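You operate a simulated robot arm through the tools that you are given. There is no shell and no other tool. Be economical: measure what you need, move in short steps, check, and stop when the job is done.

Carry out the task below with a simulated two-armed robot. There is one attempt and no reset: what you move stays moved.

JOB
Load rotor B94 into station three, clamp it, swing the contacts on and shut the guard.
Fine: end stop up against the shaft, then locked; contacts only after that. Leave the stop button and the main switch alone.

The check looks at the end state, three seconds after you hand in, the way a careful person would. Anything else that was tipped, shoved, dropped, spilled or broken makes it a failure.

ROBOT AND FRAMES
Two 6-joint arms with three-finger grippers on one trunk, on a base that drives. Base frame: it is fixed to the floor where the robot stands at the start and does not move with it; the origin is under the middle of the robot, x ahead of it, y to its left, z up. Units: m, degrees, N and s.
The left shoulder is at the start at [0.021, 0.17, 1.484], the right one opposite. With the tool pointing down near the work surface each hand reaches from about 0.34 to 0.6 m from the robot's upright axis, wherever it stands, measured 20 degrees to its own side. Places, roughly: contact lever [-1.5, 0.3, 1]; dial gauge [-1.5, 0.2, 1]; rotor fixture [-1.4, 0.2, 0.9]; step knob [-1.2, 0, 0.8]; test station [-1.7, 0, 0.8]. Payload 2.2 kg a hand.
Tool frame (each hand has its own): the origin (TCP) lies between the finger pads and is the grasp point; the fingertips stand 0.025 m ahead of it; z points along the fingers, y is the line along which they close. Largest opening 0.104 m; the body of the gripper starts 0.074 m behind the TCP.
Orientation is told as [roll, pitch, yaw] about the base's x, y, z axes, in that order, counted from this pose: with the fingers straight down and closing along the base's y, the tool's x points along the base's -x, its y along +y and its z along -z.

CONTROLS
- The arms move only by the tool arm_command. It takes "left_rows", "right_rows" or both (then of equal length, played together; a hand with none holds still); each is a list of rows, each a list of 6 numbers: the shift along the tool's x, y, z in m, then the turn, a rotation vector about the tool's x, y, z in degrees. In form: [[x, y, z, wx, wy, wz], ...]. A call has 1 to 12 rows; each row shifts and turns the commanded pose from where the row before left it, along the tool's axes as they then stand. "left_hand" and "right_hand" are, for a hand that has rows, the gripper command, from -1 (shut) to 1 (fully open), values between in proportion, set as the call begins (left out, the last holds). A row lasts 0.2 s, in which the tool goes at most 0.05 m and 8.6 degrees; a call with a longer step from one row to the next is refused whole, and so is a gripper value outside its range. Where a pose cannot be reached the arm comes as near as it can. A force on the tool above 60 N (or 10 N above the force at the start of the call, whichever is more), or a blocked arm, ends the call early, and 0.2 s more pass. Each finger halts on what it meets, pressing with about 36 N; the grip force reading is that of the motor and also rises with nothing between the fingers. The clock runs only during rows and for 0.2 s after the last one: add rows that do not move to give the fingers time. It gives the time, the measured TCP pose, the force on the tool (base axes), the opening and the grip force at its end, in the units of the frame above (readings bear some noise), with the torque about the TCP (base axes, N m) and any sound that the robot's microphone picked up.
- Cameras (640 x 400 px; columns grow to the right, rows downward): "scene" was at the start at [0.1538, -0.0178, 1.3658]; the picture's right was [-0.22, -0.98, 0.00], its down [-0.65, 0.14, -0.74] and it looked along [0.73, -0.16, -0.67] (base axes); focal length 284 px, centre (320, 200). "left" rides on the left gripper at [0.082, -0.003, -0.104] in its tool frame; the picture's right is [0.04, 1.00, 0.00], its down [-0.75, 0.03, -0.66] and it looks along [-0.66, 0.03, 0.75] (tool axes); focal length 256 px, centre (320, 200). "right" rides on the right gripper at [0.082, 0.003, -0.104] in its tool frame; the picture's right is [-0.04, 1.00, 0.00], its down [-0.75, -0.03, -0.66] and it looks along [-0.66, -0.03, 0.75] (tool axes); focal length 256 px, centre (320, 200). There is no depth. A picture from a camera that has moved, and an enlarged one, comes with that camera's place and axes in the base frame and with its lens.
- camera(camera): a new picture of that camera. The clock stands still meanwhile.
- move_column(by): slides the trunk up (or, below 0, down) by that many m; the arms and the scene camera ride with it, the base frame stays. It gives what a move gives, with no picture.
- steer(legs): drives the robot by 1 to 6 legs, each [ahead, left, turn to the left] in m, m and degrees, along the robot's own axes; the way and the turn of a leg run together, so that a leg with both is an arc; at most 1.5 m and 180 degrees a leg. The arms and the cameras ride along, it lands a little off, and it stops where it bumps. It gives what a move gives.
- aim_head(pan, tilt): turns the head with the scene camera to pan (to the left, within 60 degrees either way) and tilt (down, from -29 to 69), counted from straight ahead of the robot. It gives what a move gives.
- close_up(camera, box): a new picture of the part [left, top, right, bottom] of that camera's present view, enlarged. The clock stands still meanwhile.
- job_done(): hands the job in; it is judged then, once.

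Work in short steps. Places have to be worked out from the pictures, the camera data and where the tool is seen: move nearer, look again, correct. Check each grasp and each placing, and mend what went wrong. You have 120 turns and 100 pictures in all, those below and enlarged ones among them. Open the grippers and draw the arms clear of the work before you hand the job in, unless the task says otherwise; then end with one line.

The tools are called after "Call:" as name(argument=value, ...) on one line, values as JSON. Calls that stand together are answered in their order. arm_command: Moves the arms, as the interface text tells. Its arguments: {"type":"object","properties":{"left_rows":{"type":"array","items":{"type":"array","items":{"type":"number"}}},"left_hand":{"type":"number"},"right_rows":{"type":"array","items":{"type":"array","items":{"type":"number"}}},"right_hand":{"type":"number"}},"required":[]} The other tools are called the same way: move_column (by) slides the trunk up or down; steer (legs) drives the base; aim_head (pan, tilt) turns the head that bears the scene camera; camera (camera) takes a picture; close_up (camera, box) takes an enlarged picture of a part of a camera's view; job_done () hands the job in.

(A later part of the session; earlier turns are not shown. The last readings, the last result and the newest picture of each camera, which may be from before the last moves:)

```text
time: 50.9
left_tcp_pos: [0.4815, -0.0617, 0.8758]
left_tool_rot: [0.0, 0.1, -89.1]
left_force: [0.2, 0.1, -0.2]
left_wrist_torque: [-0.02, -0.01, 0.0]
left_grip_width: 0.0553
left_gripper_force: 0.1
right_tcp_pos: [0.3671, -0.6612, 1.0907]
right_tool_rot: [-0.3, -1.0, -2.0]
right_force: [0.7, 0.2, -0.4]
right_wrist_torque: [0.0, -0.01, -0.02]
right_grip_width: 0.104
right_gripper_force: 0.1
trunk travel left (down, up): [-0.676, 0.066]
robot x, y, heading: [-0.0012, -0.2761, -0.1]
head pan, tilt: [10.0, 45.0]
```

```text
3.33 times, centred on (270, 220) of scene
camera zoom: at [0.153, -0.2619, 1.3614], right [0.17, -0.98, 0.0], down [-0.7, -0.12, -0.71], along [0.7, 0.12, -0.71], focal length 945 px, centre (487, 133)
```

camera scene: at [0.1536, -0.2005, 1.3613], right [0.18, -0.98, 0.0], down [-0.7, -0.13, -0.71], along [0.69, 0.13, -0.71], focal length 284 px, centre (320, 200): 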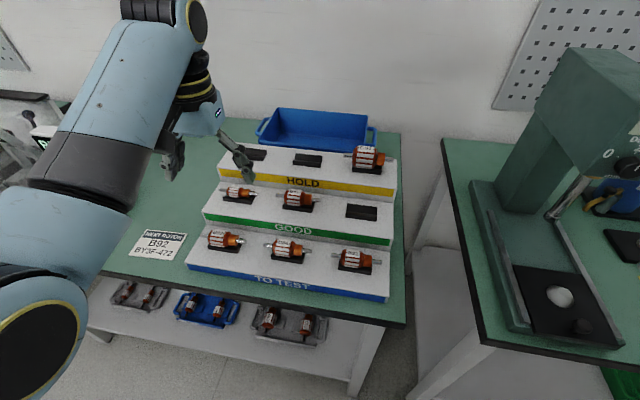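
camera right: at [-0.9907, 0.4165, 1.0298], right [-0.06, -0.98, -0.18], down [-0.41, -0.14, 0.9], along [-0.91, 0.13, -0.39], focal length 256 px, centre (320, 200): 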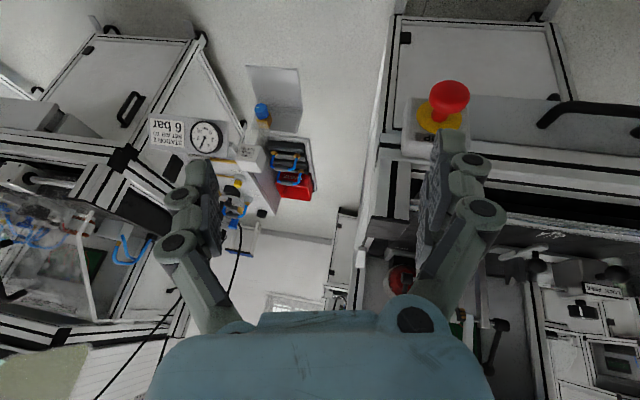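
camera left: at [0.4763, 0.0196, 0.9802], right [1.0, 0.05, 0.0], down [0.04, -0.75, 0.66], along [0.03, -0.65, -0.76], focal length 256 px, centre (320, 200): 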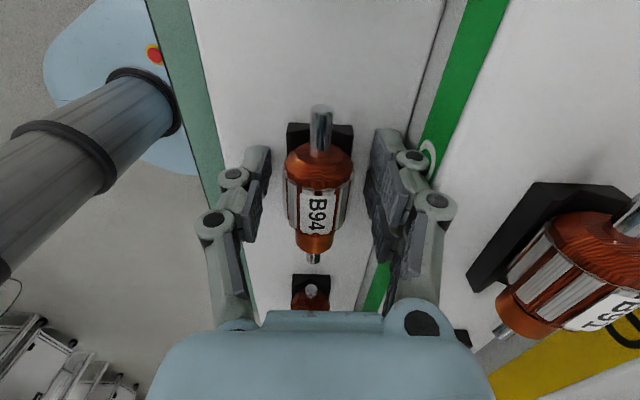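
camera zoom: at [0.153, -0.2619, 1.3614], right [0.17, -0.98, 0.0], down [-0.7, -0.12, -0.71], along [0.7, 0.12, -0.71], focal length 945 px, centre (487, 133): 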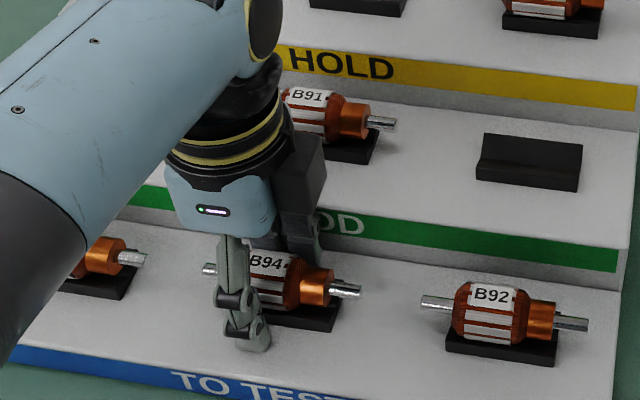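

Fingers straddle the stack of B94. Closing, then a small lift.

Call:
arm_command(left_rows=[[0, 0, 0, 0, 0, 0], [0, 0, 0, 0, 0, 0], [0, 0, 0, 0, 0, 0]], left_hand=-1)

Call:
arm_command(left_rows=[[0, 0, -0.015, 0, 0, 0], [0, 0, -0.03, 0, 0, 0], [0, 0, -0.03, 0, 0, 0], [0, 0, -0.03, 0, 0, 0], [0, 0, -0.025, 0, 0, 0], [0, 0, 0, 0, 0, 0]])

Call:
camera(camera="left")

Call:
close_up(camera="scene", box=[180, 110, 340, 290])

```text
time: 51.7
left_tcp_pos: [0.4793, -0.0616, 0.8753]
left_tool_rot: [-0.1, 0.1, -89.3]
left_force: [-6.8, 0.1, 3.9]
left_wrist_torque: [-0.04, 0.25, -1.01]
left_grip_width: 0.0345
left_gripper_force: 45.2
right_tcp_pos: [0.3672, -0.6611, 1.0908]
right_tool_rot: [-0.1, -1.2, -1.9]
right_force: [0.0, 0.0, -0.9]
right_wrist_torque: [-0.02, 0.02, -0.02]
right_grip_width: 0.1039
right_gripper_force: 0.1
trunk travel left (down, up): [-0.676, 0.066]
robot x, y, heading: [0.0025, -0.2771, -0.1]
head pan, tilt: [10.0, 45.0]
```

```text
time: 52.1
left_tcp_pos: [0.4789, -0.0611, 0.8762]
left_tool_rot: [-0.6, 0.1, -89.5]
left_force: [26.1, 2.8, -42.2]
left_wrist_torque: [-0.39, -0.69, -0.87]
left_grip_width: 0.0342
left_gripper_force: 44.7
right_tcp_pos: [0.371, -0.6613, 1.089]
right_tool_rot: [-0.3, -0.8, -2.0]
right_force: [-1.1, -0.9, -0.1]
right_wrist_torque: [0.03, -0.03, 0.01]
right_grip_width: 0.1039
right_gripper_force: 0.0
trunk travel left (down, up): [-0.676, 0.066]
robot x, y, heading: [0.0001, -0.278, -0.2]
head pan, tilt: [10.0, 45.0]
stopped in row 1 (left hand): the force on the tool passed its limit at 78 N (the readings are from after the stop); the commanded pose is now the measured one
```

```text
64 pictures are left
camera left: at [0.4769, 0.0196, 0.9816], right [1.0, 0.05, -0.01], down [0.04, -0.75, 0.65], along [0.02, -0.65, -0.76], focal length 256 px, centre (320, 200)
```

left: 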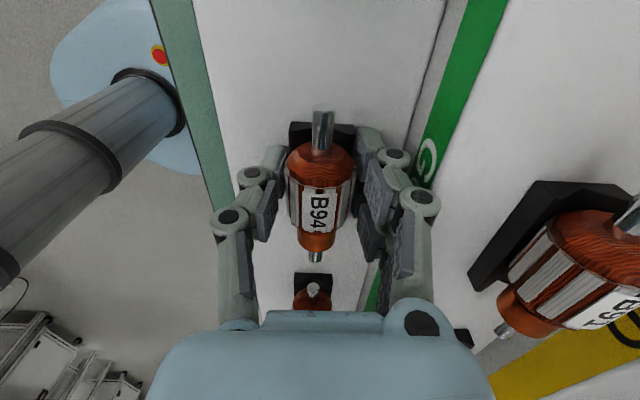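

```text
2.22 times, centred on (260, 200) of scene
camera zoom: at [0.1584, -0.2607, 1.3602], right [0.17, -0.99, 0.0], down [-0.7, -0.12, -0.7], along [0.69, 0.12, -0.71], focal length 630 px, centre (453, 200)
```

zoom: 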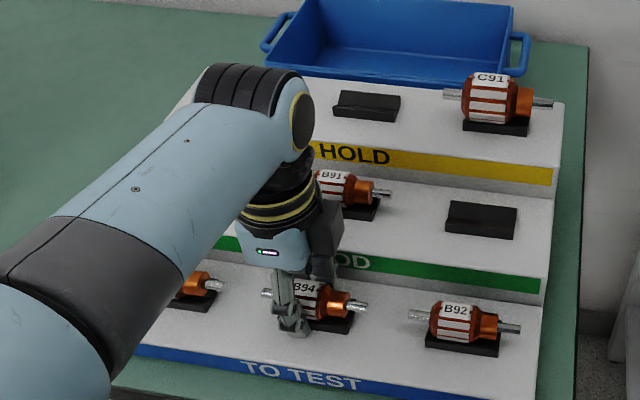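

Lift was resisted: the fingertips are pinching the black cradle too. I open, go up about 14 mm and grip higher on the body.

Call:
arm_command(left_rows=[[0, 0, 0, 0, 0, 0], [0, 0, 0, 0, 0, 0], [0, 0, 0, 0.6, 0, 0], [0, 0, -0.014, 0, 0, 0], [0, 0, 0, 0, 0, 0]], left_hand=0.077)

Call:
camera(camera="left")

Call:
close_up(camera="scene", box=[220, 190, 310, 270])

```text
time: 53.3
left_tcp_pos: [0.4774, -0.0647, 0.895]
left_tool_rot: [-1.2, 0.2, -89.3]
left_force: [0.2, 1.0, -0.2]
left_wrist_torque: [-0.02, -0.03, -0.02]
left_grip_width: 0.0558
left_gripper_force: 0.1
right_tcp_pos: [0.367, -0.6612, 1.0908]
right_tool_rot: [-0.2, -1.1, -2.0]
right_force: [0.5, 0.1, 0.0]
right_wrist_torque: [0.0, 0.01, 0.0]
right_grip_width: 0.1041
right_gripper_force: 0.0
trunk travel left (down, up): [-0.676, 0.066]
robot x, y, heading: [0.0013, -0.2765, 0.0]
head pan, tilt: [10.0, 45.0]
```

```text
62 pictures are left
camera left: at [0.4749, 0.0176, 0.9994], right [1.0, 0.05, -0.02], down [0.05, -0.75, 0.65], along [0.02, -0.65, -0.76], focal length 256 px, centre (320, 200)
```

left: 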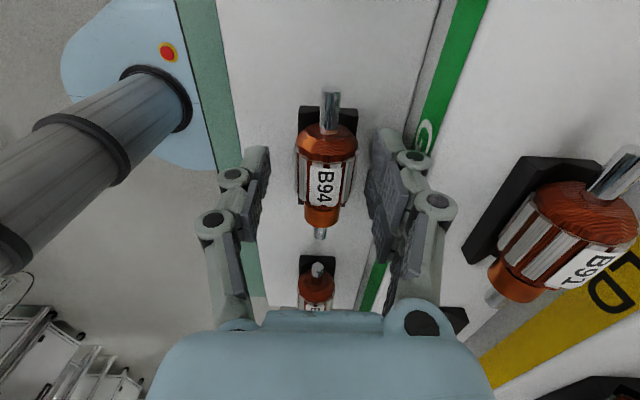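

```text
5.00 times, centred on (265, 230) of scene
camera zoom: at [0.1532, -0.262, 1.3614], right [0.17, -0.98, 0.0], down [-0.7, -0.12, -0.71], along [0.7, 0.12, -0.71], focal length 1418 px, centre (595, 50)
```

zoom: 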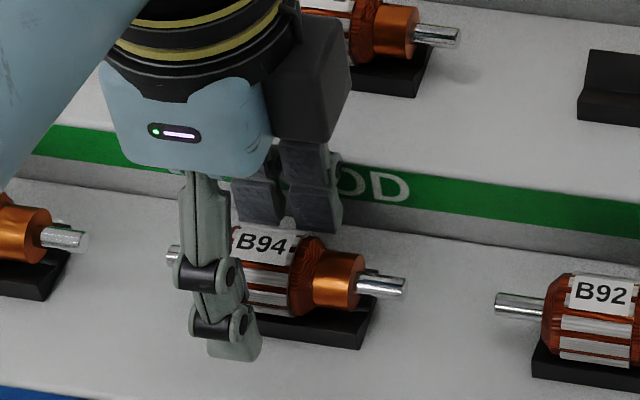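

Call:
arm_command(left_rows=[[0.002, 0.002, 0.007, -1.2, 0, 0], [0, 0, 0, 0, 0, 0]])

Call:
arm_command(left_rows=[[0, 0, 0, 0, 0, 0], [0, 0, 0, 0, 0, 0], [0, 0, 0, 0, 0, 0]], left_hand=-1)

Call:
arm_command(left_rows=[[0, 0, -0.004, 0, 0, 0], [0, 0, -0.006, 0, 0, 0], [0, 0, -0.02, 0, 0, 0], [0, 0, -0.03, 0, 0, 0], [0, 0, -0.03, 0, 0, 0], [0, 0, 0, 0, 0, 0]])

Call:
camera(camera="left")

Call:
close_up(camera="scene", box=[200, 120, 340, 280])

```text
time: 53.9
left_tcp_pos: [0.4788, -0.0613, 0.8873]
left_tool_rot: [0.1, 0.1, -89.4]
left_force: [-0.4, -0.2, -0.3]
left_wrist_torque: [0.0, 0.01, 0.0]
left_grip_width: 0.056
left_gripper_force: 0.0
right_tcp_pos: [0.3661, -0.662, 1.09]
right_tool_rot: [-0.2, -1.1, -2.0]
right_force: [-0.7, 0.1, -0.3]
right_wrist_torque: [0.0, -0.01, 0.0]
right_grip_width: 0.1042
right_gripper_force: 0.1
trunk travel left (down, up): [-0.676, 0.066]
robot x, y, heading: [-0.0011, -0.2809, -0.0]
head pan, tilt: [10.0, 45.0]
```

```text
time: 54.7
left_tcp_pos: [0.4789, -0.0611, 0.8889]
left_tool_rot: [0.0, 0.1, -89.4]
left_force: [2.1, -0.7, 0.5]
left_wrist_torque: [0.03, -0.03, -0.02]
left_grip_width: 0.034
left_gripper_force: 35.8
right_tcp_pos: [0.3663, -0.6604, 1.0906]
right_tool_rot: [-0.1, -1.0, -2.0]
right_force: [0.2, -0.4, 0.1]
right_wrist_torque: [0.02, 0.01, 0.0]
right_grip_width: 0.104
right_gripper_force: 0.1
trunk travel left (down, up): [-0.676, 0.066]
robot x, y, heading: [0.0003, -0.2791, -0.1]
head pan, tilt: [10.0, 45.0]
```

```text
time: 56.1
left_tcp_pos: [0.4781, -0.0603, 0.9769]
left_tool_rot: [-0.1, 0.1, -89.4]
left_force: [0.7, -0.3, 0.2]
left_wrist_torque: [-0.03, 0.0, -0.02]
left_grip_width: 0.0
left_gripper_force: 28.2
right_tcp_pos: [0.3667, -0.6614, 1.0902]
right_tool_rot: [-0.2, -1.2, -2.1]
right_force: [-1.2, 0.5, 0.1]
right_wrist_torque: [-0.01, -0.03, -0.01]
right_grip_width: 0.1038
right_gripper_force: 0.0
trunk travel left (down, up): [-0.676, 0.066]
robot x, y, heading: [0.0023, -0.2804, -0.1]
head pan, tilt: [10.0, 45.0]
```

```text
60 pictures are left
camera left: at [0.4743, 0.0214, 1.0818], right [1.0, 0.05, 0.0], down [0.04, -0.75, 0.65], along [0.03, -0.65, -0.76], focal length 256 px, centre (320, 200)
```

left: 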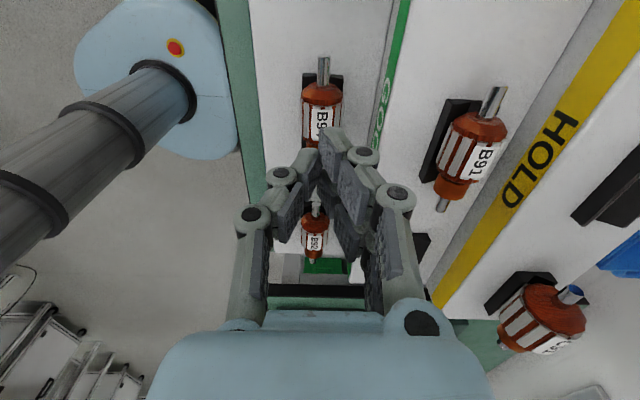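

```text
2.50 times, centred on (270, 200) of scene
camera zoom: at [0.1534, -0.2619, 1.3613], right [0.17, -0.98, 0.0], down [-0.7, -0.12, -0.71], along [0.7, 0.12, -0.71], focal length 709 px, centre (445, 200)
```

zoom: 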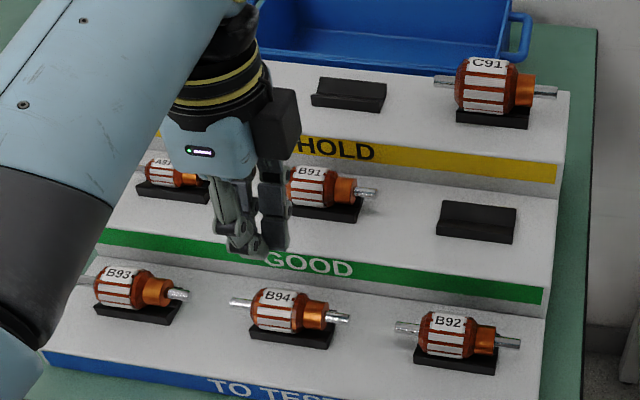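

It slipped off: gripped above the rotor's equator. The right height lies between; I reopen above, and go to TCP z ≈ 0.881.

Call:
arm_command(left_rows=[[0, 0, 0, 0, 0, 0], [0, 0, 0, 0, 0, 0], [0, 0, 0, 0, 0, 0], [0, 0, 0, 0, 0, 0], [0, 0.001, 0.04, 0, 0, 0], [0, 0, 0.036, 0, 0, 0], [-0.002, 0, 0.0195, 0, 0, 0], [0, 0, 0, 0, 0, 0], [0, 0, 0, 0, 0, 0]], left_hand=0.077)

Call:
camera(camera="left")

```text
time: 58.1
left_tcp_pos: [0.4796, -0.0656, 0.8833]
left_tool_rot: [-0.1, 0.1, -89.4]
left_force: [0.1, 0.1, -0.6]
left_wrist_torque: [-0.01, 0.01, -0.01]
left_grip_width: 0.0558
left_gripper_force: 0.0
right_tcp_pos: [0.3666, -0.661, 1.0905]
right_tool_rot: [-0.2, -1.1, -2.0]
right_force: [0.0, 0.5, -0.9]
right_wrist_torque: [0.02, 0.02, 0.0]
right_grip_width: 0.1042
right_gripper_force: 0.2
trunk travel left (down, up): [-0.676, 0.066]
robot x, y, heading: [0.0014, -0.2747, 0.1]
head pan, tilt: [10.0, 45.0]
```

```text
58 pictures are left
camera left: at [0.4755, 0.0168, 0.9876], right [1.0, 0.05, 0.0], down [0.04, -0.75, 0.65], along [0.03, -0.65, -0.76], focal length 256 px, centre (320, 200)
```

left: 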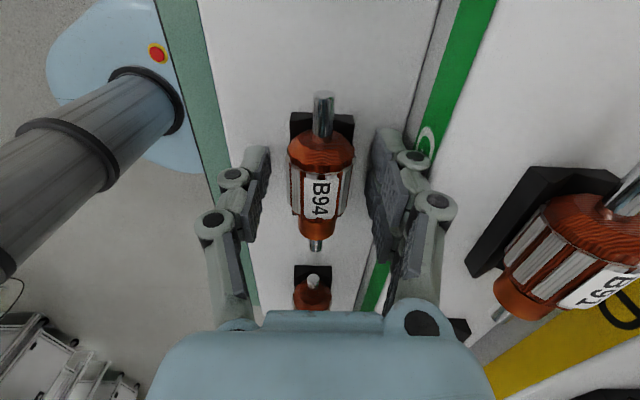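

Call:
arm_command(left_rows=[[0.002, 0, 0.002, 0, 0, 0], [0, 0, 0, 0, 0, 0]])

Call:
arm_command(left_rows=[[0, 0, 0, 0, 0, 0], [0, 0, 0, 0, 0, 0], [0, 0, 0, 0, 0, 0]], left_hand=-1)

Call:
arm_command(left_rows=[[0, 0, -0.004, 0, 0, 0], [0, 0, -0.004, 0, 0, 0], [0, 0, 0, 0, 0, 0]])

Call:
close_up(camera="left", box=[230, 70, 430, 270])

```text
time: 58.7
left_tcp_pos: [0.4789, -0.063, 0.8814]
left_tool_rot: [-0.2, 0.1, -89.4]
left_force: [0.0, 0.9, -0.2]
left_wrist_torque: [0.01, -0.01, 0.02]
left_grip_width: 0.0559
left_gripper_force: 0.1
right_tcp_pos: [0.3662, -0.661, 1.0897]
right_tool_rot: [-0.1, -1.0, -2.0]
right_force: [0.4, 0.4, 0.3]
right_wrist_torque: [0.01, -0.02, 0.0]
right_grip_width: 0.1041
right_gripper_force: 0.0
trunk travel left (down, up): [-0.676, 0.066]
robot x, y, heading: [0.0019, -0.2776, -0.2]
head pan, tilt: [10.0, 45.0]
```

```text
time: 59.5
left_tcp_pos: [0.4786, -0.0626, 0.879]
left_tool_rot: [-0.1, 0.1, -89.4]
left_force: [0.2, -0.1, 0.5]
left_wrist_torque: [-0.11, -0.05, -0.93]
left_grip_width: 0.0343
left_gripper_force: 44.5
right_tcp_pos: [0.367, -0.6623, 1.0911]
right_tool_rot: [-0.2, -1.2, -2.0]
right_force: [0.2, 0.2, -0.6]
right_wrist_torque: [0.0, -0.01, -0.01]
right_grip_width: 0.1041
right_gripper_force: 0.1
trunk travel left (down, up): [-0.676, 0.066]
robot x, y, heading: [-0.0019, -0.2764, -0.0]
head pan, tilt: [10.0, 45.0]
```

```text
time: 60.2
left_tcp_pos: [0.4808, -0.0612, 0.8802]
left_tool_rot: [-0.7, -0.1, -89.6]
left_force: [21.2, 0.8, -37.1]
left_wrist_torque: [-0.22, -0.71, -0.93]
left_grip_width: 0.0343
left_gripper_force: 45.3
right_tcp_pos: [0.3712, -0.6589, 1.0894]
right_tool_rot: [-0.3, -0.8, -2.1]
right_force: [-0.5, -0.5, 0.1]
right_wrist_torque: [-0.02, 0.01, -0.03]
right_grip_width: 0.1041
right_gripper_force: 0.1
trunk travel left (down, up): [-0.676, 0.066]
robot x, y, heading: [0.0005, -0.276, -0.0]
head pan, tilt: [10.0, 45.0]
stopped in row 3 (left hand): the force on the tool passed its limit at 62 N (the readings are from after the stop); the commanded pose is now the measured one
```

```text
2.00 times, centred on (330, 170) of left
camera zoom: at [0.4771, 0.0197, 0.9852], right [1.0, 0.05, -0.01], down [0.04, -0.75, 0.66], along [0.02, -0.66, -0.75], focal length 512 px, centre (300, 260)
```

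zoom: 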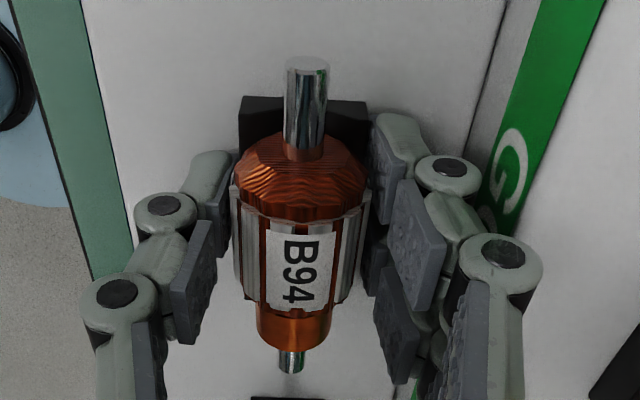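

Cradle still pinched at 0.880; slipped at 0.888. I reopen and try between, 0.884, lifting slowly.

Call:
arm_command(left_rows=[[0, 0, 0, 0, 0, 0], [0, 0, 0, 0, 0, 0], [0, 0, 0, 0, 0, 0]], left_hand=0.077)

Call:
close_up(camera="left", box=[230, 70, 430, 270])

```text
time: 61.0
left_tcp_pos: [0.4748, -0.0634, 0.8842]
left_tool_rot: [-0.6, 0.1, -89.5]
left_force: [-0.4, 0.3, -0.4]
left_wrist_torque: [0.0, 0.01, 0.01]
left_grip_width: 0.0558
left_gripper_force: 0.0
right_tcp_pos: [0.3651, -0.6622, 1.0897]
right_tool_rot: [-0.3, -1.1, -1.9]
right_force: [0.2, -0.2, -0.5]
right_wrist_torque: [0.03, -0.01, -0.01]
right_grip_width: 0.1038
right_gripper_force: 0.0
trunk travel left (down, up): [-0.676, 0.066]
robot x, y, heading: [0.0011, -0.2728, 0.0]
head pan, tilt: [10.0, 45.0]
```

```text
2.00 times, centred on (330, 170) of left
camera zoom: at [0.4719, 0.0184, 0.9893], right [1.0, 0.05, -0.01], down [0.04, -0.75, 0.66], along [0.03, -0.66, -0.75], focal length 512 px, centre (300, 260)
```

zoom: 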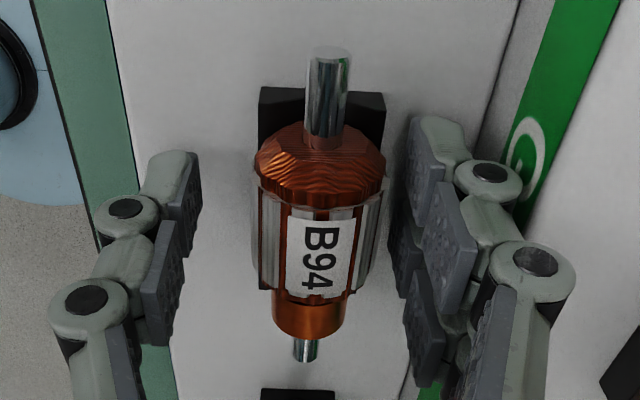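

Call:
arm_command(left_rows=[[0, 0.005, 0, -0.5, 0, 0], [0, 0, 0, 0, 0, 0]])

Call:
arm_command(left_rows=[[0, 0, 0, 0, 0, 0], [0, 0, 0, 0, 0, 0], [0, 0, 0, 0, 0, 0]], left_hand=-1)

Call:
arm_command(left_rows=[[0, 0, -0.003, 0, 0, 0], [0, 0, -0.003, 0, 0, 0], [0, 0, -0.003, 0, 0, 0], [0, 0, -0.003, 0, 0, 0], [0, 0, 0, 0, 0, 0]])

Call:
close_up(camera="left", box=[230, 70, 430, 270])

```text
time: 61.6
left_tcp_pos: [0.4806, -0.0633, 0.8848]
left_tool_rot: [0.0, 0.0, -89.4]
left_force: [-1.7, -0.2, 0.8]
left_wrist_torque: [-0.04, -0.05, -0.01]
left_grip_width: 0.0556
left_gripper_force: 0.1
right_tcp_pos: [0.3672, -0.6621, 1.0914]
right_tool_rot: [-0.2, -1.1, -1.9]
right_force: [0.3, -0.3, -0.2]
right_wrist_torque: [-0.01, 0.01, -0.01]
right_grip_width: 0.1039
right_gripper_force: 0.1
trunk travel left (down, up): [-0.676, 0.066]
robot x, y, heading: [0.0032, -0.2776, 0.0]
head pan, tilt: [10.0, 45.0]
```

```text
time: 62.4
left_tcp_pos: [0.4804, -0.0633, 0.885]
left_tool_rot: [-0.2, 0.0, -89.5]
left_force: [-4.9, 0.6, 0.4]
left_wrist_torque: [-0.01, 0.47, -0.92]
left_grip_width: 0.0345
left_gripper_force: 44.5
right_tcp_pos: [0.3663, -0.6616, 1.091]
right_tool_rot: [-0.2, -1.1, -1.9]
right_force: [-0.5, 0.0, -0.8]
right_wrist_torque: [-0.01, 0.02, 0.02]
right_grip_width: 0.1041
right_gripper_force: 0.2
trunk travel left (down, up): [-0.676, 0.066]
robot x, y, heading: [0.0044, -0.2786, -0.0]
head pan, tilt: [10.0, 45.0]
```

```text
time: 63.6
left_tcp_pos: [0.481, -0.0652, 0.8975]
left_tool_rot: [0.0, 0.0, -89.5]
left_force: [-1.4, -0.6, -2.5]
left_wrist_torque: [0.01, -0.02, 0.03]
left_grip_width: 0.0335
left_gripper_force: 36.2
right_tcp_pos: [0.3667, -0.6619, 1.0907]
right_tool_rot: [-0.2, -1.2, -2.0]
right_force: [0.2, 0.7, 1.7]
right_wrist_torque: [0.01, 0.01, 0.0]
right_grip_width: 0.1044
right_gripper_force: 0.2
trunk travel left (down, up): [-0.676, 0.066]
robot x, y, heading: [0.0028, -0.2764, -0.2]
head pan, tilt: [10.0, 45.0]
```

```text
2.00 times, centred on (330, 170) of left
camera zoom: at [0.4762, 0.0178, 1.0016], right [1.0, 0.05, 0.0], down [0.04, -0.75, 0.66], along [0.03, -0.66, -0.75], focal length 512 px, centre (300, 260)
```

zoom: 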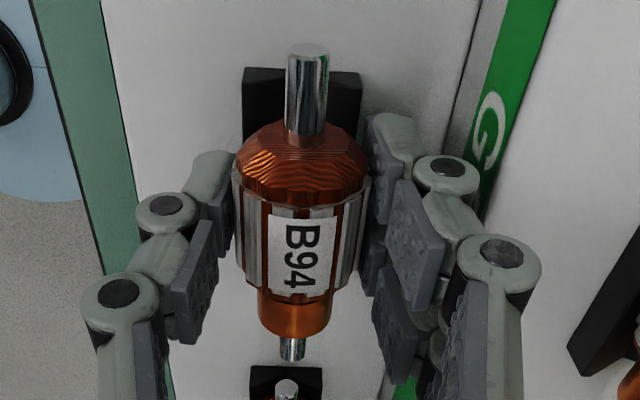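

Grip now reads body only, with ~2.5 N weight: it lifts. I continue up slowly and check.

Call:
arm_command(left_rows=[[0, 0, -0.006, 0, 0, 0], [0, 0, -0.01, 0, 0, 0], [0, 0, -0.012, 0, 0, 0], [0, 0, -0.015, 0, 0, 0], [0, 0, -0.015, 0, 0, 0], [0, 0, -0.015, 0, 0, 0], [0, 0, -0.015, 0, 0, 0], [0, 0, 0, 0, 0, 0]])

Call:
camera(camera="left")

Call:
close_up(camera="scene", box=[200, 110, 340, 280])

```text
time: 65.4
left_tcp_pos: [0.4814, -0.0632, 0.9834]
left_tool_rot: [-0.1, 0.0, -89.5]
left_force: [0.0, -0.2, -2.1]
left_wrist_torque: [0.01, 0.02, -0.02]
left_grip_width: 0.0334
left_gripper_force: 36.2
right_tcp_pos: [0.3673, -0.6617, 1.0904]
right_tool_rot: [-0.2, -1.1, -2.0]
right_force: [-0.3, -0.6, 0.3]
right_wrist_torque: [-0.02, -0.01, 0.01]
right_grip_width: 0.104
right_gripper_force: 0.0
trunk travel left (down, up): [-0.676, 0.066]
robot x, y, heading: [0.0, -0.2744, -0.2]
head pan, tilt: [10.0, 45.0]
```

```text
54 pictures are left
camera left: at [0.477, 0.0189, 1.0884], right [1.0, 0.05, 0.0], down [0.04, -0.75, 0.66], along [0.03, -0.66, -0.75], focal length 256 px, centre (320, 200)
```

left: 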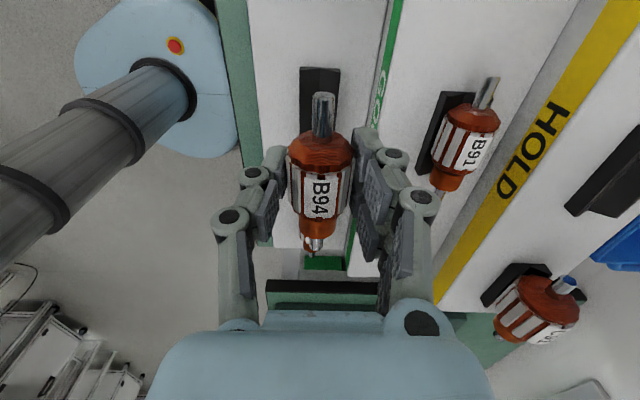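

```text
2.35 times, centred on (270, 195) of scene
camera zoom: at [0.1538, -0.2621, 1.3613], right [0.17, -0.98, 0.0], down [-0.7, -0.12, -0.71], along [0.7, 0.12, -0.71], focal length 667 px, centre (438, 212)
```

zoom: 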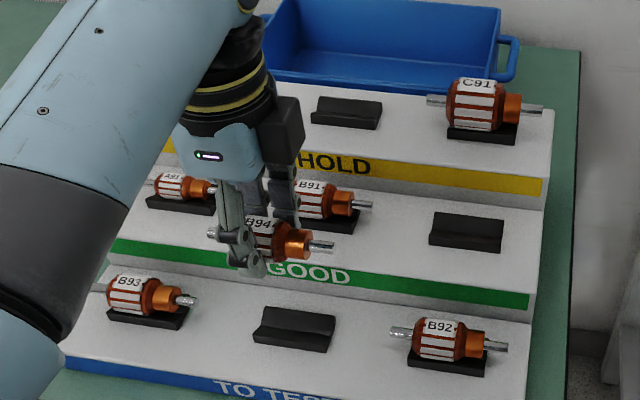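

B94 is held level. I raise it a little, tuck the right hand in, back off, turn and drive to the station.

Call:
arm_command(left_rows=[[0, 0, -0.015, 0, 0, 0], [0, 0, -0.015, 0, 0, 0], [0, 0, -0.015, 0, 0, 0], [0, 0, 0, 0, 0, 0]], right_rows=[[0.015, 0.03, 0, 0, 0, 0], [0.015, 0.03, 0, 0, 0, 0], [0.015, 0.03, 0, 0, 0, 0], [0, 0, 0, 0, 0, 0]])

Call:
steer(legs=[[-0.35, 0, 0], [0, 0, 180], [0, -0.64, 0], [0.3, 0, 0]])

Call:
aim_head(pan=20, tilt=30)

Call:
camera(camera="scene")

```text
time: 66.4
left_tcp_pos: [0.4805, -0.0643, 1.029]
left_tool_rot: [-0.1, 0.0, -89.6]
left_force: [0.1, -0.5, -2.4]
left_wrist_torque: [0.01, -0.03, 0.03]
left_grip_width: 0.0334
left_gripper_force: 36.0
right_tcp_pos: [0.3176, -0.5915, 1.0701]
right_tool_rot: [-0.1, -1.3, -2.0]
right_force: [0.0, 0.0, 0.3]
right_wrist_torque: [-0.01, 0.02, -0.05]
right_grip_width: 0.104
right_gripper_force: 0.0
right hand out of reach, approached as far as the arm can: row 2, 3
trunk travel left (down, up): [-0.676, 0.066]
robot x, y, heading: [0.0009, -0.2766, -0.2]
head pan, tilt: [10.0, 45.0]
```

```text
time: 81.1
left_tcp_pos: [-1.161, 0.1109, 1.0281]
left_tool_rot: [-0.1, 0.1, 94.4]
left_force: [-0.8, -0.4, -2.6]
left_wrist_torque: [0.0, 0.0, -0.03]
left_grip_width: 0.0331
left_gripper_force: 36.1
right_tcp_pos: [-1.0325, 0.6485, 1.0692]
right_tool_rot: [-0.2, -1.1, -178.2]
right_force: [0.2, 0.1, 0.7]
right_wrist_torque: [-0.01, -0.04, 0.0]
right_grip_width: 0.1041
right_gripper_force: 0.2
trunk travel left (down, up): [-0.676, 0.066]
robot x, y, heading: [-0.6962, 0.355, -176.3]
head pan, tilt: [10.0, 45.0]
```

```text
time: 81.8
left_tcp_pos: [-1.1584, 0.1109, 1.0293]
left_tool_rot: [-0.1, 0.1, 94.4]
left_force: [0.3, -0.1, -2.3]
left_wrist_torque: [-0.02, 0.0, 0.04]
left_grip_width: 0.0333
left_gripper_force: 35.7
right_tcp_pos: [-1.0317, 0.6478, 1.0694]
right_tool_rot: [-0.1, -1.2, -178.1]
right_force: [0.1, 0.1, -0.6]
right_wrist_torque: [0.03, 0.02, 0.02]
right_grip_width: 0.1041
right_gripper_force: 0.1
trunk travel left (down, up): [-0.676, 0.066]
robot x, y, heading: [-0.6958, 0.3544, -176.2]
head pan, tilt: [20.0, 30.0]
```

```text
52 pictures are left
camera scene: at [-0.8469, 0.3146, 1.3839], right [-0.4, 0.92, 0.0], down [0.46, 0.2, -0.87], along [-0.79, -0.35, -0.5], focal length 284 px, centre (320, 200)
```

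scene: 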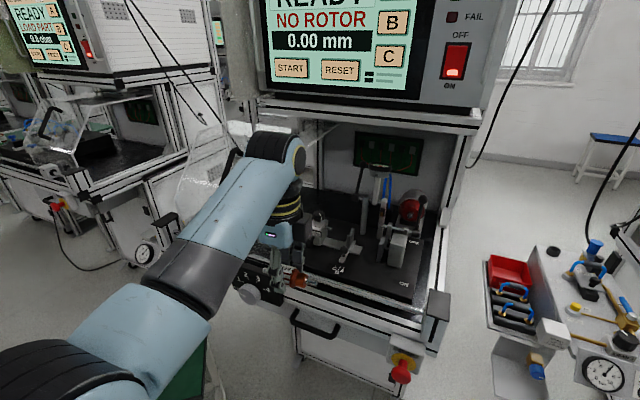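

Heading is 4° off; I correct it and move in to just before the fixture.

Call:
steer(legs=[[0, 0, -3.8], [0.13, -0.03, 0]])

Call:
camera(camera="scene")

Call:
camera(camera="left")

```text
time: 83.6
left_tcp_pos: [-1.3074, 0.1723, 1.0275]
left_tool_rot: [-0.1, -0.1, 90.6]
left_force: [-0.3, 0.5, -3.6]
left_wrist_torque: [-0.01, -0.05, 0.01]
left_grip_width: 0.0335
left_gripper_force: 36.0
right_tcp_pos: [-1.1429, 0.7007, 1.0695]
right_tool_rot: [0.0, -1.2, 178.1]
right_force: [-0.4, 0.0, -0.2]
right_wrist_torque: [0.02, 0.0, 0.02]
right_grip_width: 0.1041
right_gripper_force: 0.0
trunk travel left (down, up): [-0.676, 0.066]
robot x, y, heading: [-0.8244, 0.3868, 180.0]
head pan, tilt: [20.0, 30.0]
```

```text
51 pictures are left
camera scene: at [-0.9823, 0.3553, 1.3838], right [-0.34, 0.94, 0.0], down [0.47, 0.17, -0.87], along [-0.81, -0.3, -0.5], focal length 284 px, centre (320, 200)
```

scene: 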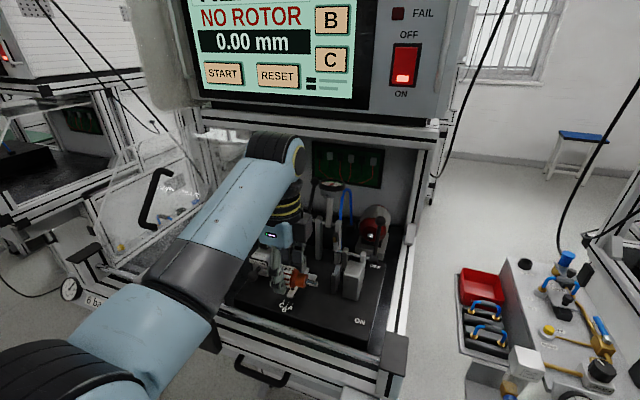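

```text
50 pictures are left
camera left: at [-1.3037, 0.0911, 1.1326], right [-1.0, -0.05, 0.0], down [-0.04, 0.75, 0.66], along [-0.03, 0.66, -0.75], focal length 256 px, centre (320, 200)
```

left: 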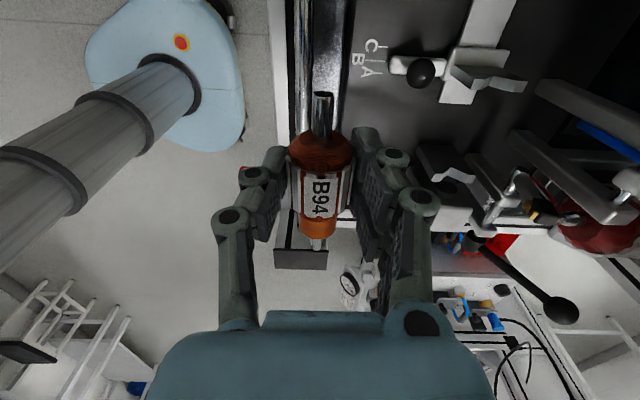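

Call:
close_up(camera="left", box=[340, 20, 580, 240])

Call:
close_up(camera="scene", box=[230, 170, 420, 340])

```text
1.82 times, centred on (460, 130) of left
camera zoom: at [-1.3037, 0.0911, 1.1326], right [-1.0, -0.05, 0.0], down [-0.04, 0.75, 0.66], along [-0.03, 0.66, -0.75], focal length 465 px, centre (66, 327)
```

zoom: 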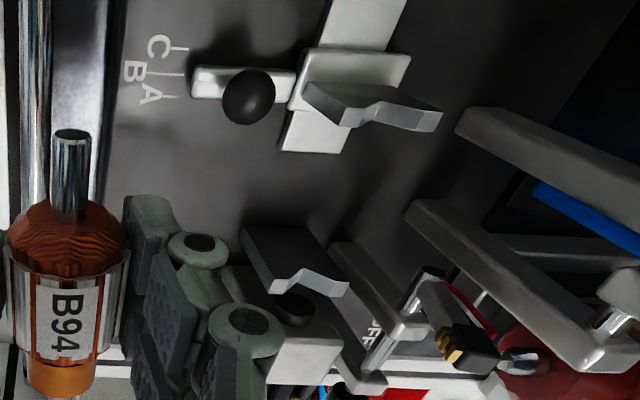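

```text
2.35 times, centred on (325, 255) of scene
camera zoom: at [-0.9823, 0.3553, 1.3838], right [-0.34, 0.94, 0.0], down [0.47, 0.17, -0.87], along [-0.81, -0.3, -0.5], focal length 667 px, centre (308, 71)
```

zoom: 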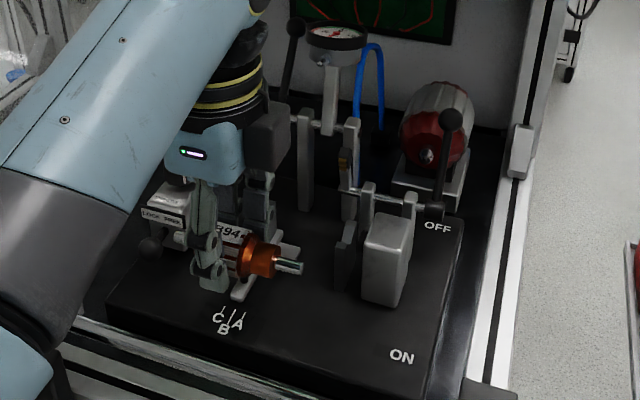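

The left-hand view is excellent. I advance the base 5 cm twice, watching forces.

Call:
steer(legs=[[0.05, 0, 0]])

Call:
steer(legs=[[0.04, 0, 0]])

Call:
close_up(camera="left", box=[220, 60, 440, 260])

Call:
close_up(camera="scene", box=[200, 120, 420, 320])

```text
time: 84.5
left_tcp_pos: [-1.3574, 0.1719, 1.0274]
left_tool_rot: [-0.2, 0.1, 90.5]
left_force: [-1.0, -1.0, -2.5]
left_wrist_torque: [-0.03, -0.04, -0.03]
left_grip_width: 0.0333
left_gripper_force: 35.7
right_tcp_pos: [-1.1947, 0.6997, 1.0698]
right_tool_rot: [-0.1, -1.3, 178.2]
right_force: [-0.8, 0.5, -0.3]
right_wrist_torque: [-0.02, -0.04, -0.01]
right_grip_width: 0.1041
right_gripper_force: 0.0
trunk travel left (down, up): [-0.676, 0.066]
robot x, y, heading: [-0.8771, 0.3825, -180.0]
head pan, tilt: [20.0, 30.0]
```

```text
time: 85.4
left_tcp_pos: [-1.3934, 0.1727, 1.0278]
left_tool_rot: [-0.2, -0.1, 90.6]
left_force: [-0.5, -0.4, -3.0]
left_wrist_torque: [-0.05, 0.01, 0.02]
left_grip_width: 0.0333
left_gripper_force: 35.8
right_tcp_pos: [-1.2305, 0.6986, 1.0692]
right_tool_rot: [0.0, -1.3, 178.1]
right_force: [0.6, 0.5, -0.2]
right_wrist_torque: [0.0, 0.0, 0.02]
right_grip_width: 0.1041
right_gripper_force: 0.1
trunk travel left (down, up): [-0.676, 0.066]
robot x, y, heading: [-0.9136, 0.3853, -180.0]
head pan, tilt: [20.0, 30.0]
```

```text
2.00 times, centred on (330, 160) of left
camera zoom: at [-1.3904, 0.0909, 1.1327], right [-1.0, -0.05, 0.0], down [-0.04, 0.75, 0.66], along [-0.03, 0.66, -0.75], focal length 512 px, centre (300, 280)
```

zoom: 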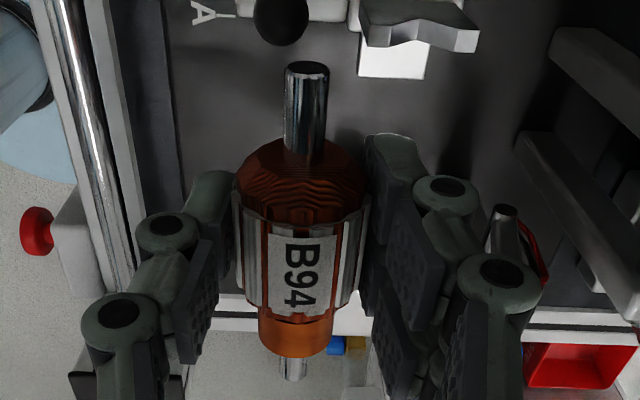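

```text
2.00 times, centred on (310, 220) of scene
camera zoom: at [-1.069, 0.3552, 1.3839], right [-0.34, 0.94, 0.0], down [0.47, 0.17, -0.87], along [-0.81, -0.3, -0.5], focal length 567 px, centre (340, 160)
```

zoom: 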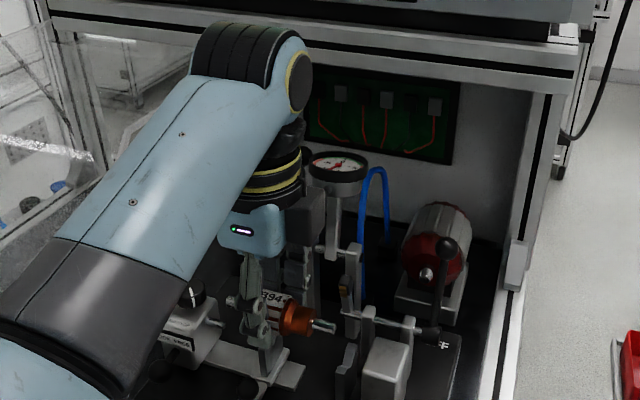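

V supports: mid plate y≈0.142–0.149, right y≈0.226–0.234, centre x≈-1.4375, top z≈0.94. I move the rotor over them, still about 2–3 cm high, and look.

Call:
arm_command(left_rows=[[-0.006, 0, 0.02, 0, 0, 0], [0, 0.015, 0.015, 0, 0, 0], [0, 0.015, 0, 0, 0, 0], [0, 0.014, 0, 0, 0, 0], [0, 0, 0, 0, 0, 0]])

Call:
close_up(camera="left", box=[220, 60, 440, 260])

Call:
close_up(camera="scene", box=[240, 200, 380, 330])

```text
time: 86.6
left_tcp_pos: [-1.4399, 0.1769, 0.994]
left_tool_rot: [-0.1, 0.0, 90.6]
left_force: [0.9, 0.2, -2.8]
left_wrist_torque: [0.0, 0.03, -0.01]
left_grip_width: 0.0334
left_gripper_force: 35.7
right_tcp_pos: [-1.2304, 0.6982, 1.07]
right_tool_rot: [0.0, -1.3, 178.0]
right_force: [-0.4, -0.3, -0.4]
right_wrist_torque: [-0.01, 0.04, -0.02]
right_grip_width: 0.104
right_gripper_force: 0.0
trunk travel left (down, up): [-0.676, 0.066]
robot x, y, heading: [-0.9168, 0.3862, -180.1]
head pan, tilt: [20.0, 30.0]
```

```text
2.00 times, centred on (330, 160) of left
camera zoom: at [-1.4364, 0.0956, 1.0982], right [-1.0, -0.05, 0.0], down [-0.04, 0.75, 0.66], along [-0.03, 0.66, -0.75], focal length 512 px, centre (300, 280)
```

zoom: 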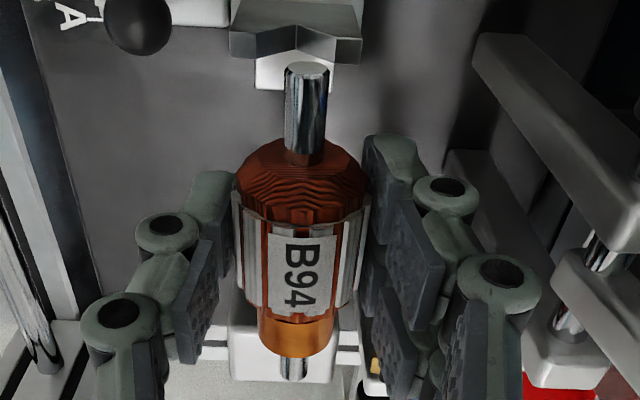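

```text
3.08 times, centred on (310, 265) of scene
camera zoom: at [-1.0687, 0.3551, 1.384], right [-0.34, 0.94, 0.0], down [0.47, 0.17, -0.87], along [-0.81, -0.3, -0.5], focal length 873 px, centre (351, 0)
```

zoom: 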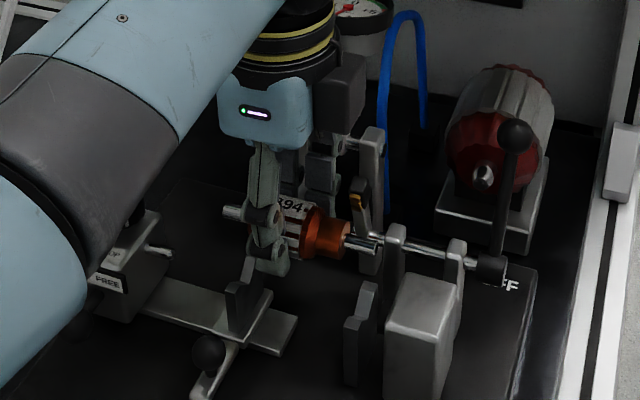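

Rotor sits about 3–5 cm above both V's, with clearance at both ends. I lower 2 cm and check the hand against the gauge arm.

Call:
arm_command(left_rows=[[0, -0.002, 0.01, 0, 0, 0], [0, 0, 0.012, 0, 0, 0], [0, 0, 0, 0, 0, 0]])

Call:
close_up(camera="scene", box=[240, 190, 380, 320])

Call:
close_up(camera="left", box=[220, 60, 440, 260])

```text
time: 87.4
left_tcp_pos: [-1.4376, 0.1761, 0.9713]
left_tool_rot: [-0.2, 0.0, 90.6]
left_force: [-0.3, 0.2, -2.7]
left_wrist_torque: [-0.02, 0.03, 0.03]
left_grip_width: 0.0333
left_gripper_force: 35.9
right_tcp_pos: [-1.231, 0.6984, 1.0702]
right_tool_rot: [-0.2, -1.2, 178.1]
right_force: [0.0, 0.0, 0.1]
right_wrist_torque: [0.01, 0.0, 0.02]
right_grip_width: 0.104
right_gripper_force: 0.0
trunk travel left (down, up): [-0.676, 0.066]
robot x, y, heading: [-0.9141, 0.3845, -179.9]
head pan, tilt: [20.0, 30.0]
```

```text
3.08 times, centred on (310, 255) of scene
camera zoom: at [-1.0689, 0.3551, 1.3839], right [-0.34, 0.94, 0.0], down [0.47, 0.17, -0.87], along [-0.81, -0.3, -0.5], focal length 873 px, centre (351, 31)
```

zoom: 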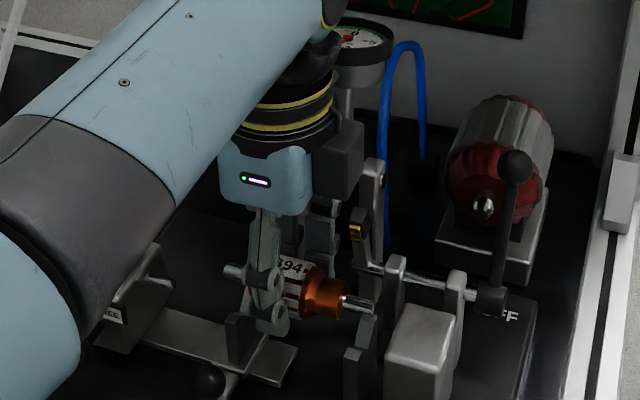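

```text
2.00 times, centred on (330, 160) of left
camera zoom: at [-1.4335, 0.096, 1.0755], right [-1.0, -0.05, 0.0], down [-0.04, 0.75, 0.66], along [-0.03, 0.66, -0.75], focal length 512 px, centre (300, 280)
```

zoom: 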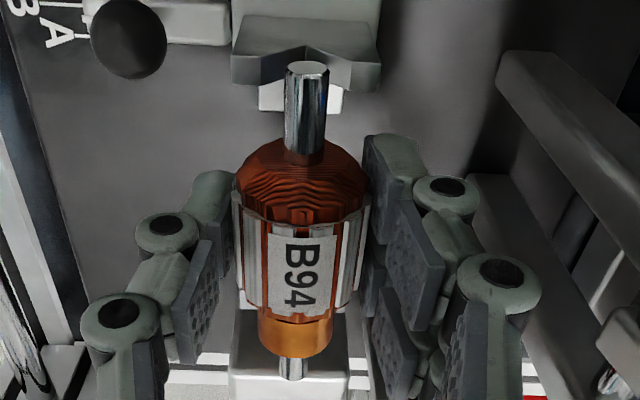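

Centred well in both views. Lowering in small steps until the V's take the weight.

Call:
arm_command(left_rows=[[0, 0, 0.006, 0, 0, 0], [0, 0, 0.006, 0, 0, 0], [0, 0, 0, 0, 0, 0]])

Call:
arm_command(left_rows=[[0, 0, 0.004, 0, 0, 0], [0, 0, 0, 0, 0, 0]])

Call:
close_up(camera="scene", box=[260, 210, 380, 320])

Call:
close_up(camera="left", box=[220, 60, 440, 260])

```text
time: 88.2
left_tcp_pos: [-1.4358, 0.1783, 0.9577]
left_tool_rot: [-0.2, 0.0, 90.7]
left_force: [-0.1, 0.5, -2.5]
left_wrist_torque: [-0.01, 0.0, 0.02]
left_grip_width: 0.0333
left_gripper_force: 35.5
right_tcp_pos: [-1.2316, 0.6995, 1.0693]
right_tool_rot: [-0.1, -1.2, 178.2]
right_force: [1.0, -0.5, 0.1]
right_wrist_torque: [-0.01, -0.01, 0.01]
right_grip_width: 0.1041
right_gripper_force: 0.1
trunk travel left (down, up): [-0.676, 0.066]
robot x, y, heading: [-0.9139, 0.3843, -179.9]
head pan, tilt: [20.0, 30.0]
```

```text
time: 88.8
left_tcp_pos: [-1.4375, 0.1773, 0.9554]
left_tool_rot: [-0.2, 0.0, 90.6]
left_force: [0.1, 0.2, -2.0]
left_wrist_torque: [-0.02, 0.02, 0.01]
left_grip_width: 0.0332
left_gripper_force: 36.1
right_tcp_pos: [-1.2307, 0.6997, 1.0705]
right_tool_rot: [-0.1, -1.2, 178.1]
right_force: [-0.2, 0.0, -0.9]
right_wrist_torque: [-0.02, -0.03, -0.01]
right_grip_width: 0.104
right_gripper_force: 0.0
trunk travel left (down, up): [-0.676, 0.066]
robot x, y, heading: [-0.9119, 0.3842, -179.8]
head pan, tilt: [20.0, 30.0]
```

```text
3.64 times, centred on (320, 265) of scene
camera zoom: at [-1.0689, 0.3551, 1.3839], right [-0.34, 0.94, 0.0], down [0.47, 0.17, -0.87], along [-0.81, -0.3, -0.5], focal length 1031 px, centre (320, -36)
```

zoom: 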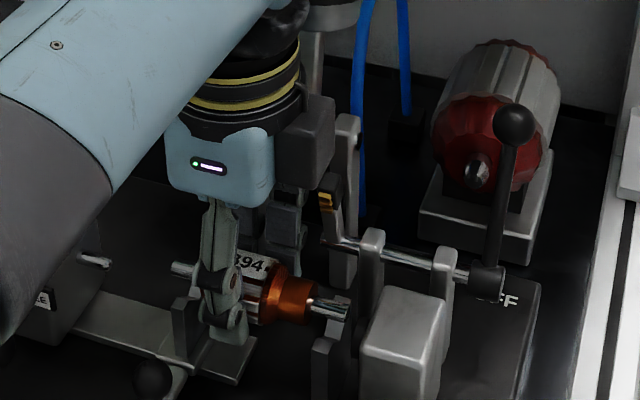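

```text
2.00 times, centred on (330, 160) of left
camera zoom: at [-1.4331, 0.096, 1.0599], right [-1.0, -0.05, 0.0], down [-0.04, 0.75, 0.66], along [-0.03, 0.66, -0.75], focal length 512 px, centre (300, 280)
```

zoom: 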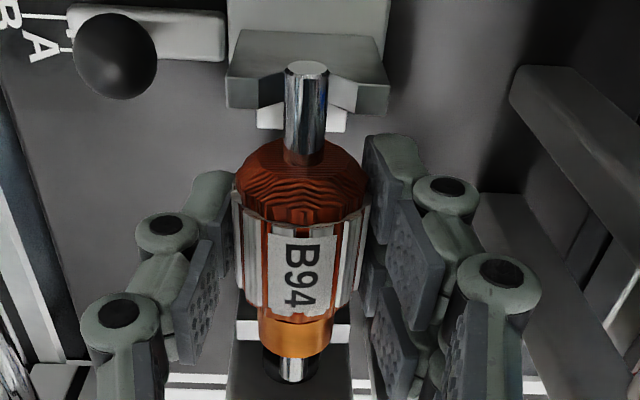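

Call:
arm_command(left_rows=[[0, 0, 0.004, 0, 0, 0], [0, 0, 0, 0, 0, 0]])

Call:
arm_command(left_rows=[[0, 0, 0.002, 0, 0, 0], [0, 0, 0, 0, 0, 0]])

Call:
arm_command(left_rows=[[0, 0, 0.002, 0, 0, 0], [0, 0, 0, 0, 0, 0]])

Call:
close_up(camera="left", box=[220, 60, 440, 260])

```text
time: 89.4
left_tcp_pos: [-1.4363, 0.1759, 0.9501]
left_tool_rot: [-0.2, -0.1, 90.6]
left_force: [-0.2, -0.2, -2.6]
left_wrist_torque: [0.0, -0.01, -0.01]
left_grip_width: 0.0333
left_gripper_force: 35.7
right_tcp_pos: [-1.2313, 0.6994, 1.0699]
right_tool_rot: [0.0, -1.3, 178.1]
right_force: [1.2, -0.1, -0.6]
right_wrist_torque: [0.0, 0.03, 0.01]
right_grip_width: 0.104
right_gripper_force: 0.1
trunk travel left (down, up): [-0.676, 0.066]
robot x, y, heading: [-0.9154, 0.3851, -180.0]
head pan, tilt: [20.0, 30.0]
```

```text
time: 90.0
left_tcp_pos: [-1.4356, 0.1773, 0.9487]
left_tool_rot: [-0.2, -0.1, 90.6]
left_force: [-0.1, -1.0, -3.2]
left_wrist_torque: [0.01, 0.02, -0.03]
left_grip_width: 0.0333
left_gripper_force: 35.8
right_tcp_pos: [-1.23, 0.6989, 1.069]
right_tool_rot: [0.0, -1.2, 178.1]
right_force: [0.6, -0.5, 0.1]
right_wrist_torque: [0.03, 0.0, 0.04]
right_grip_width: 0.1042
right_gripper_force: 0.0
trunk travel left (down, up): [-0.676, 0.066]
robot x, y, heading: [-0.9124, 0.3837, -180.1]
head pan, tilt: [20.0, 30.0]
```

```text
time: 90.6
left_tcp_pos: [-1.4362, 0.1774, 0.9474]
left_tool_rot: [-0.2, 0.0, 90.6]
left_force: [0.4, 0.3, -2.7]
left_wrist_torque: [-0.02, -0.01, -0.02]
left_grip_width: 0.0333
left_gripper_force: 35.8
right_tcp_pos: [-1.2307, 0.6998, 1.0689]
right_tool_rot: [0.0, -1.2, 178.1]
right_force: [0.5, 0.2, 0.8]
right_wrist_torque: [-0.02, -0.05, 0.0]
right_grip_width: 0.1037
right_gripper_force: 0.1
trunk travel left (down, up): [-0.676, 0.066]
robot x, y, heading: [-0.9145, 0.3819, -180.4]
head pan, tilt: [20.0, 30.0]
```

```text
2.00 times, centred on (330, 160) of left
camera zoom: at [-1.4323, 0.096, 1.0518], right [-1.0, -0.05, 0.0], down [-0.04, 0.75, 0.66], along [-0.03, 0.66, -0.75], focal length 512 px, centre (300, 280)
```

zoom: 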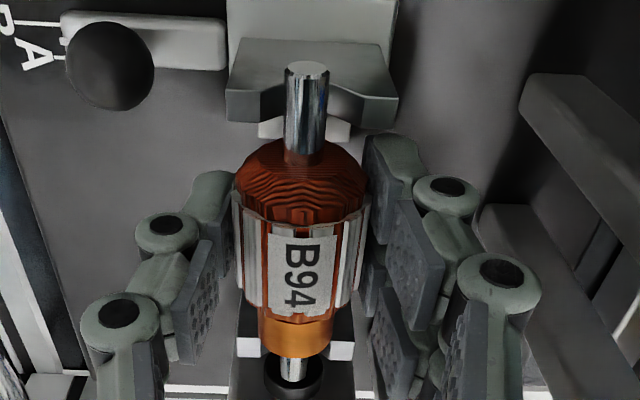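

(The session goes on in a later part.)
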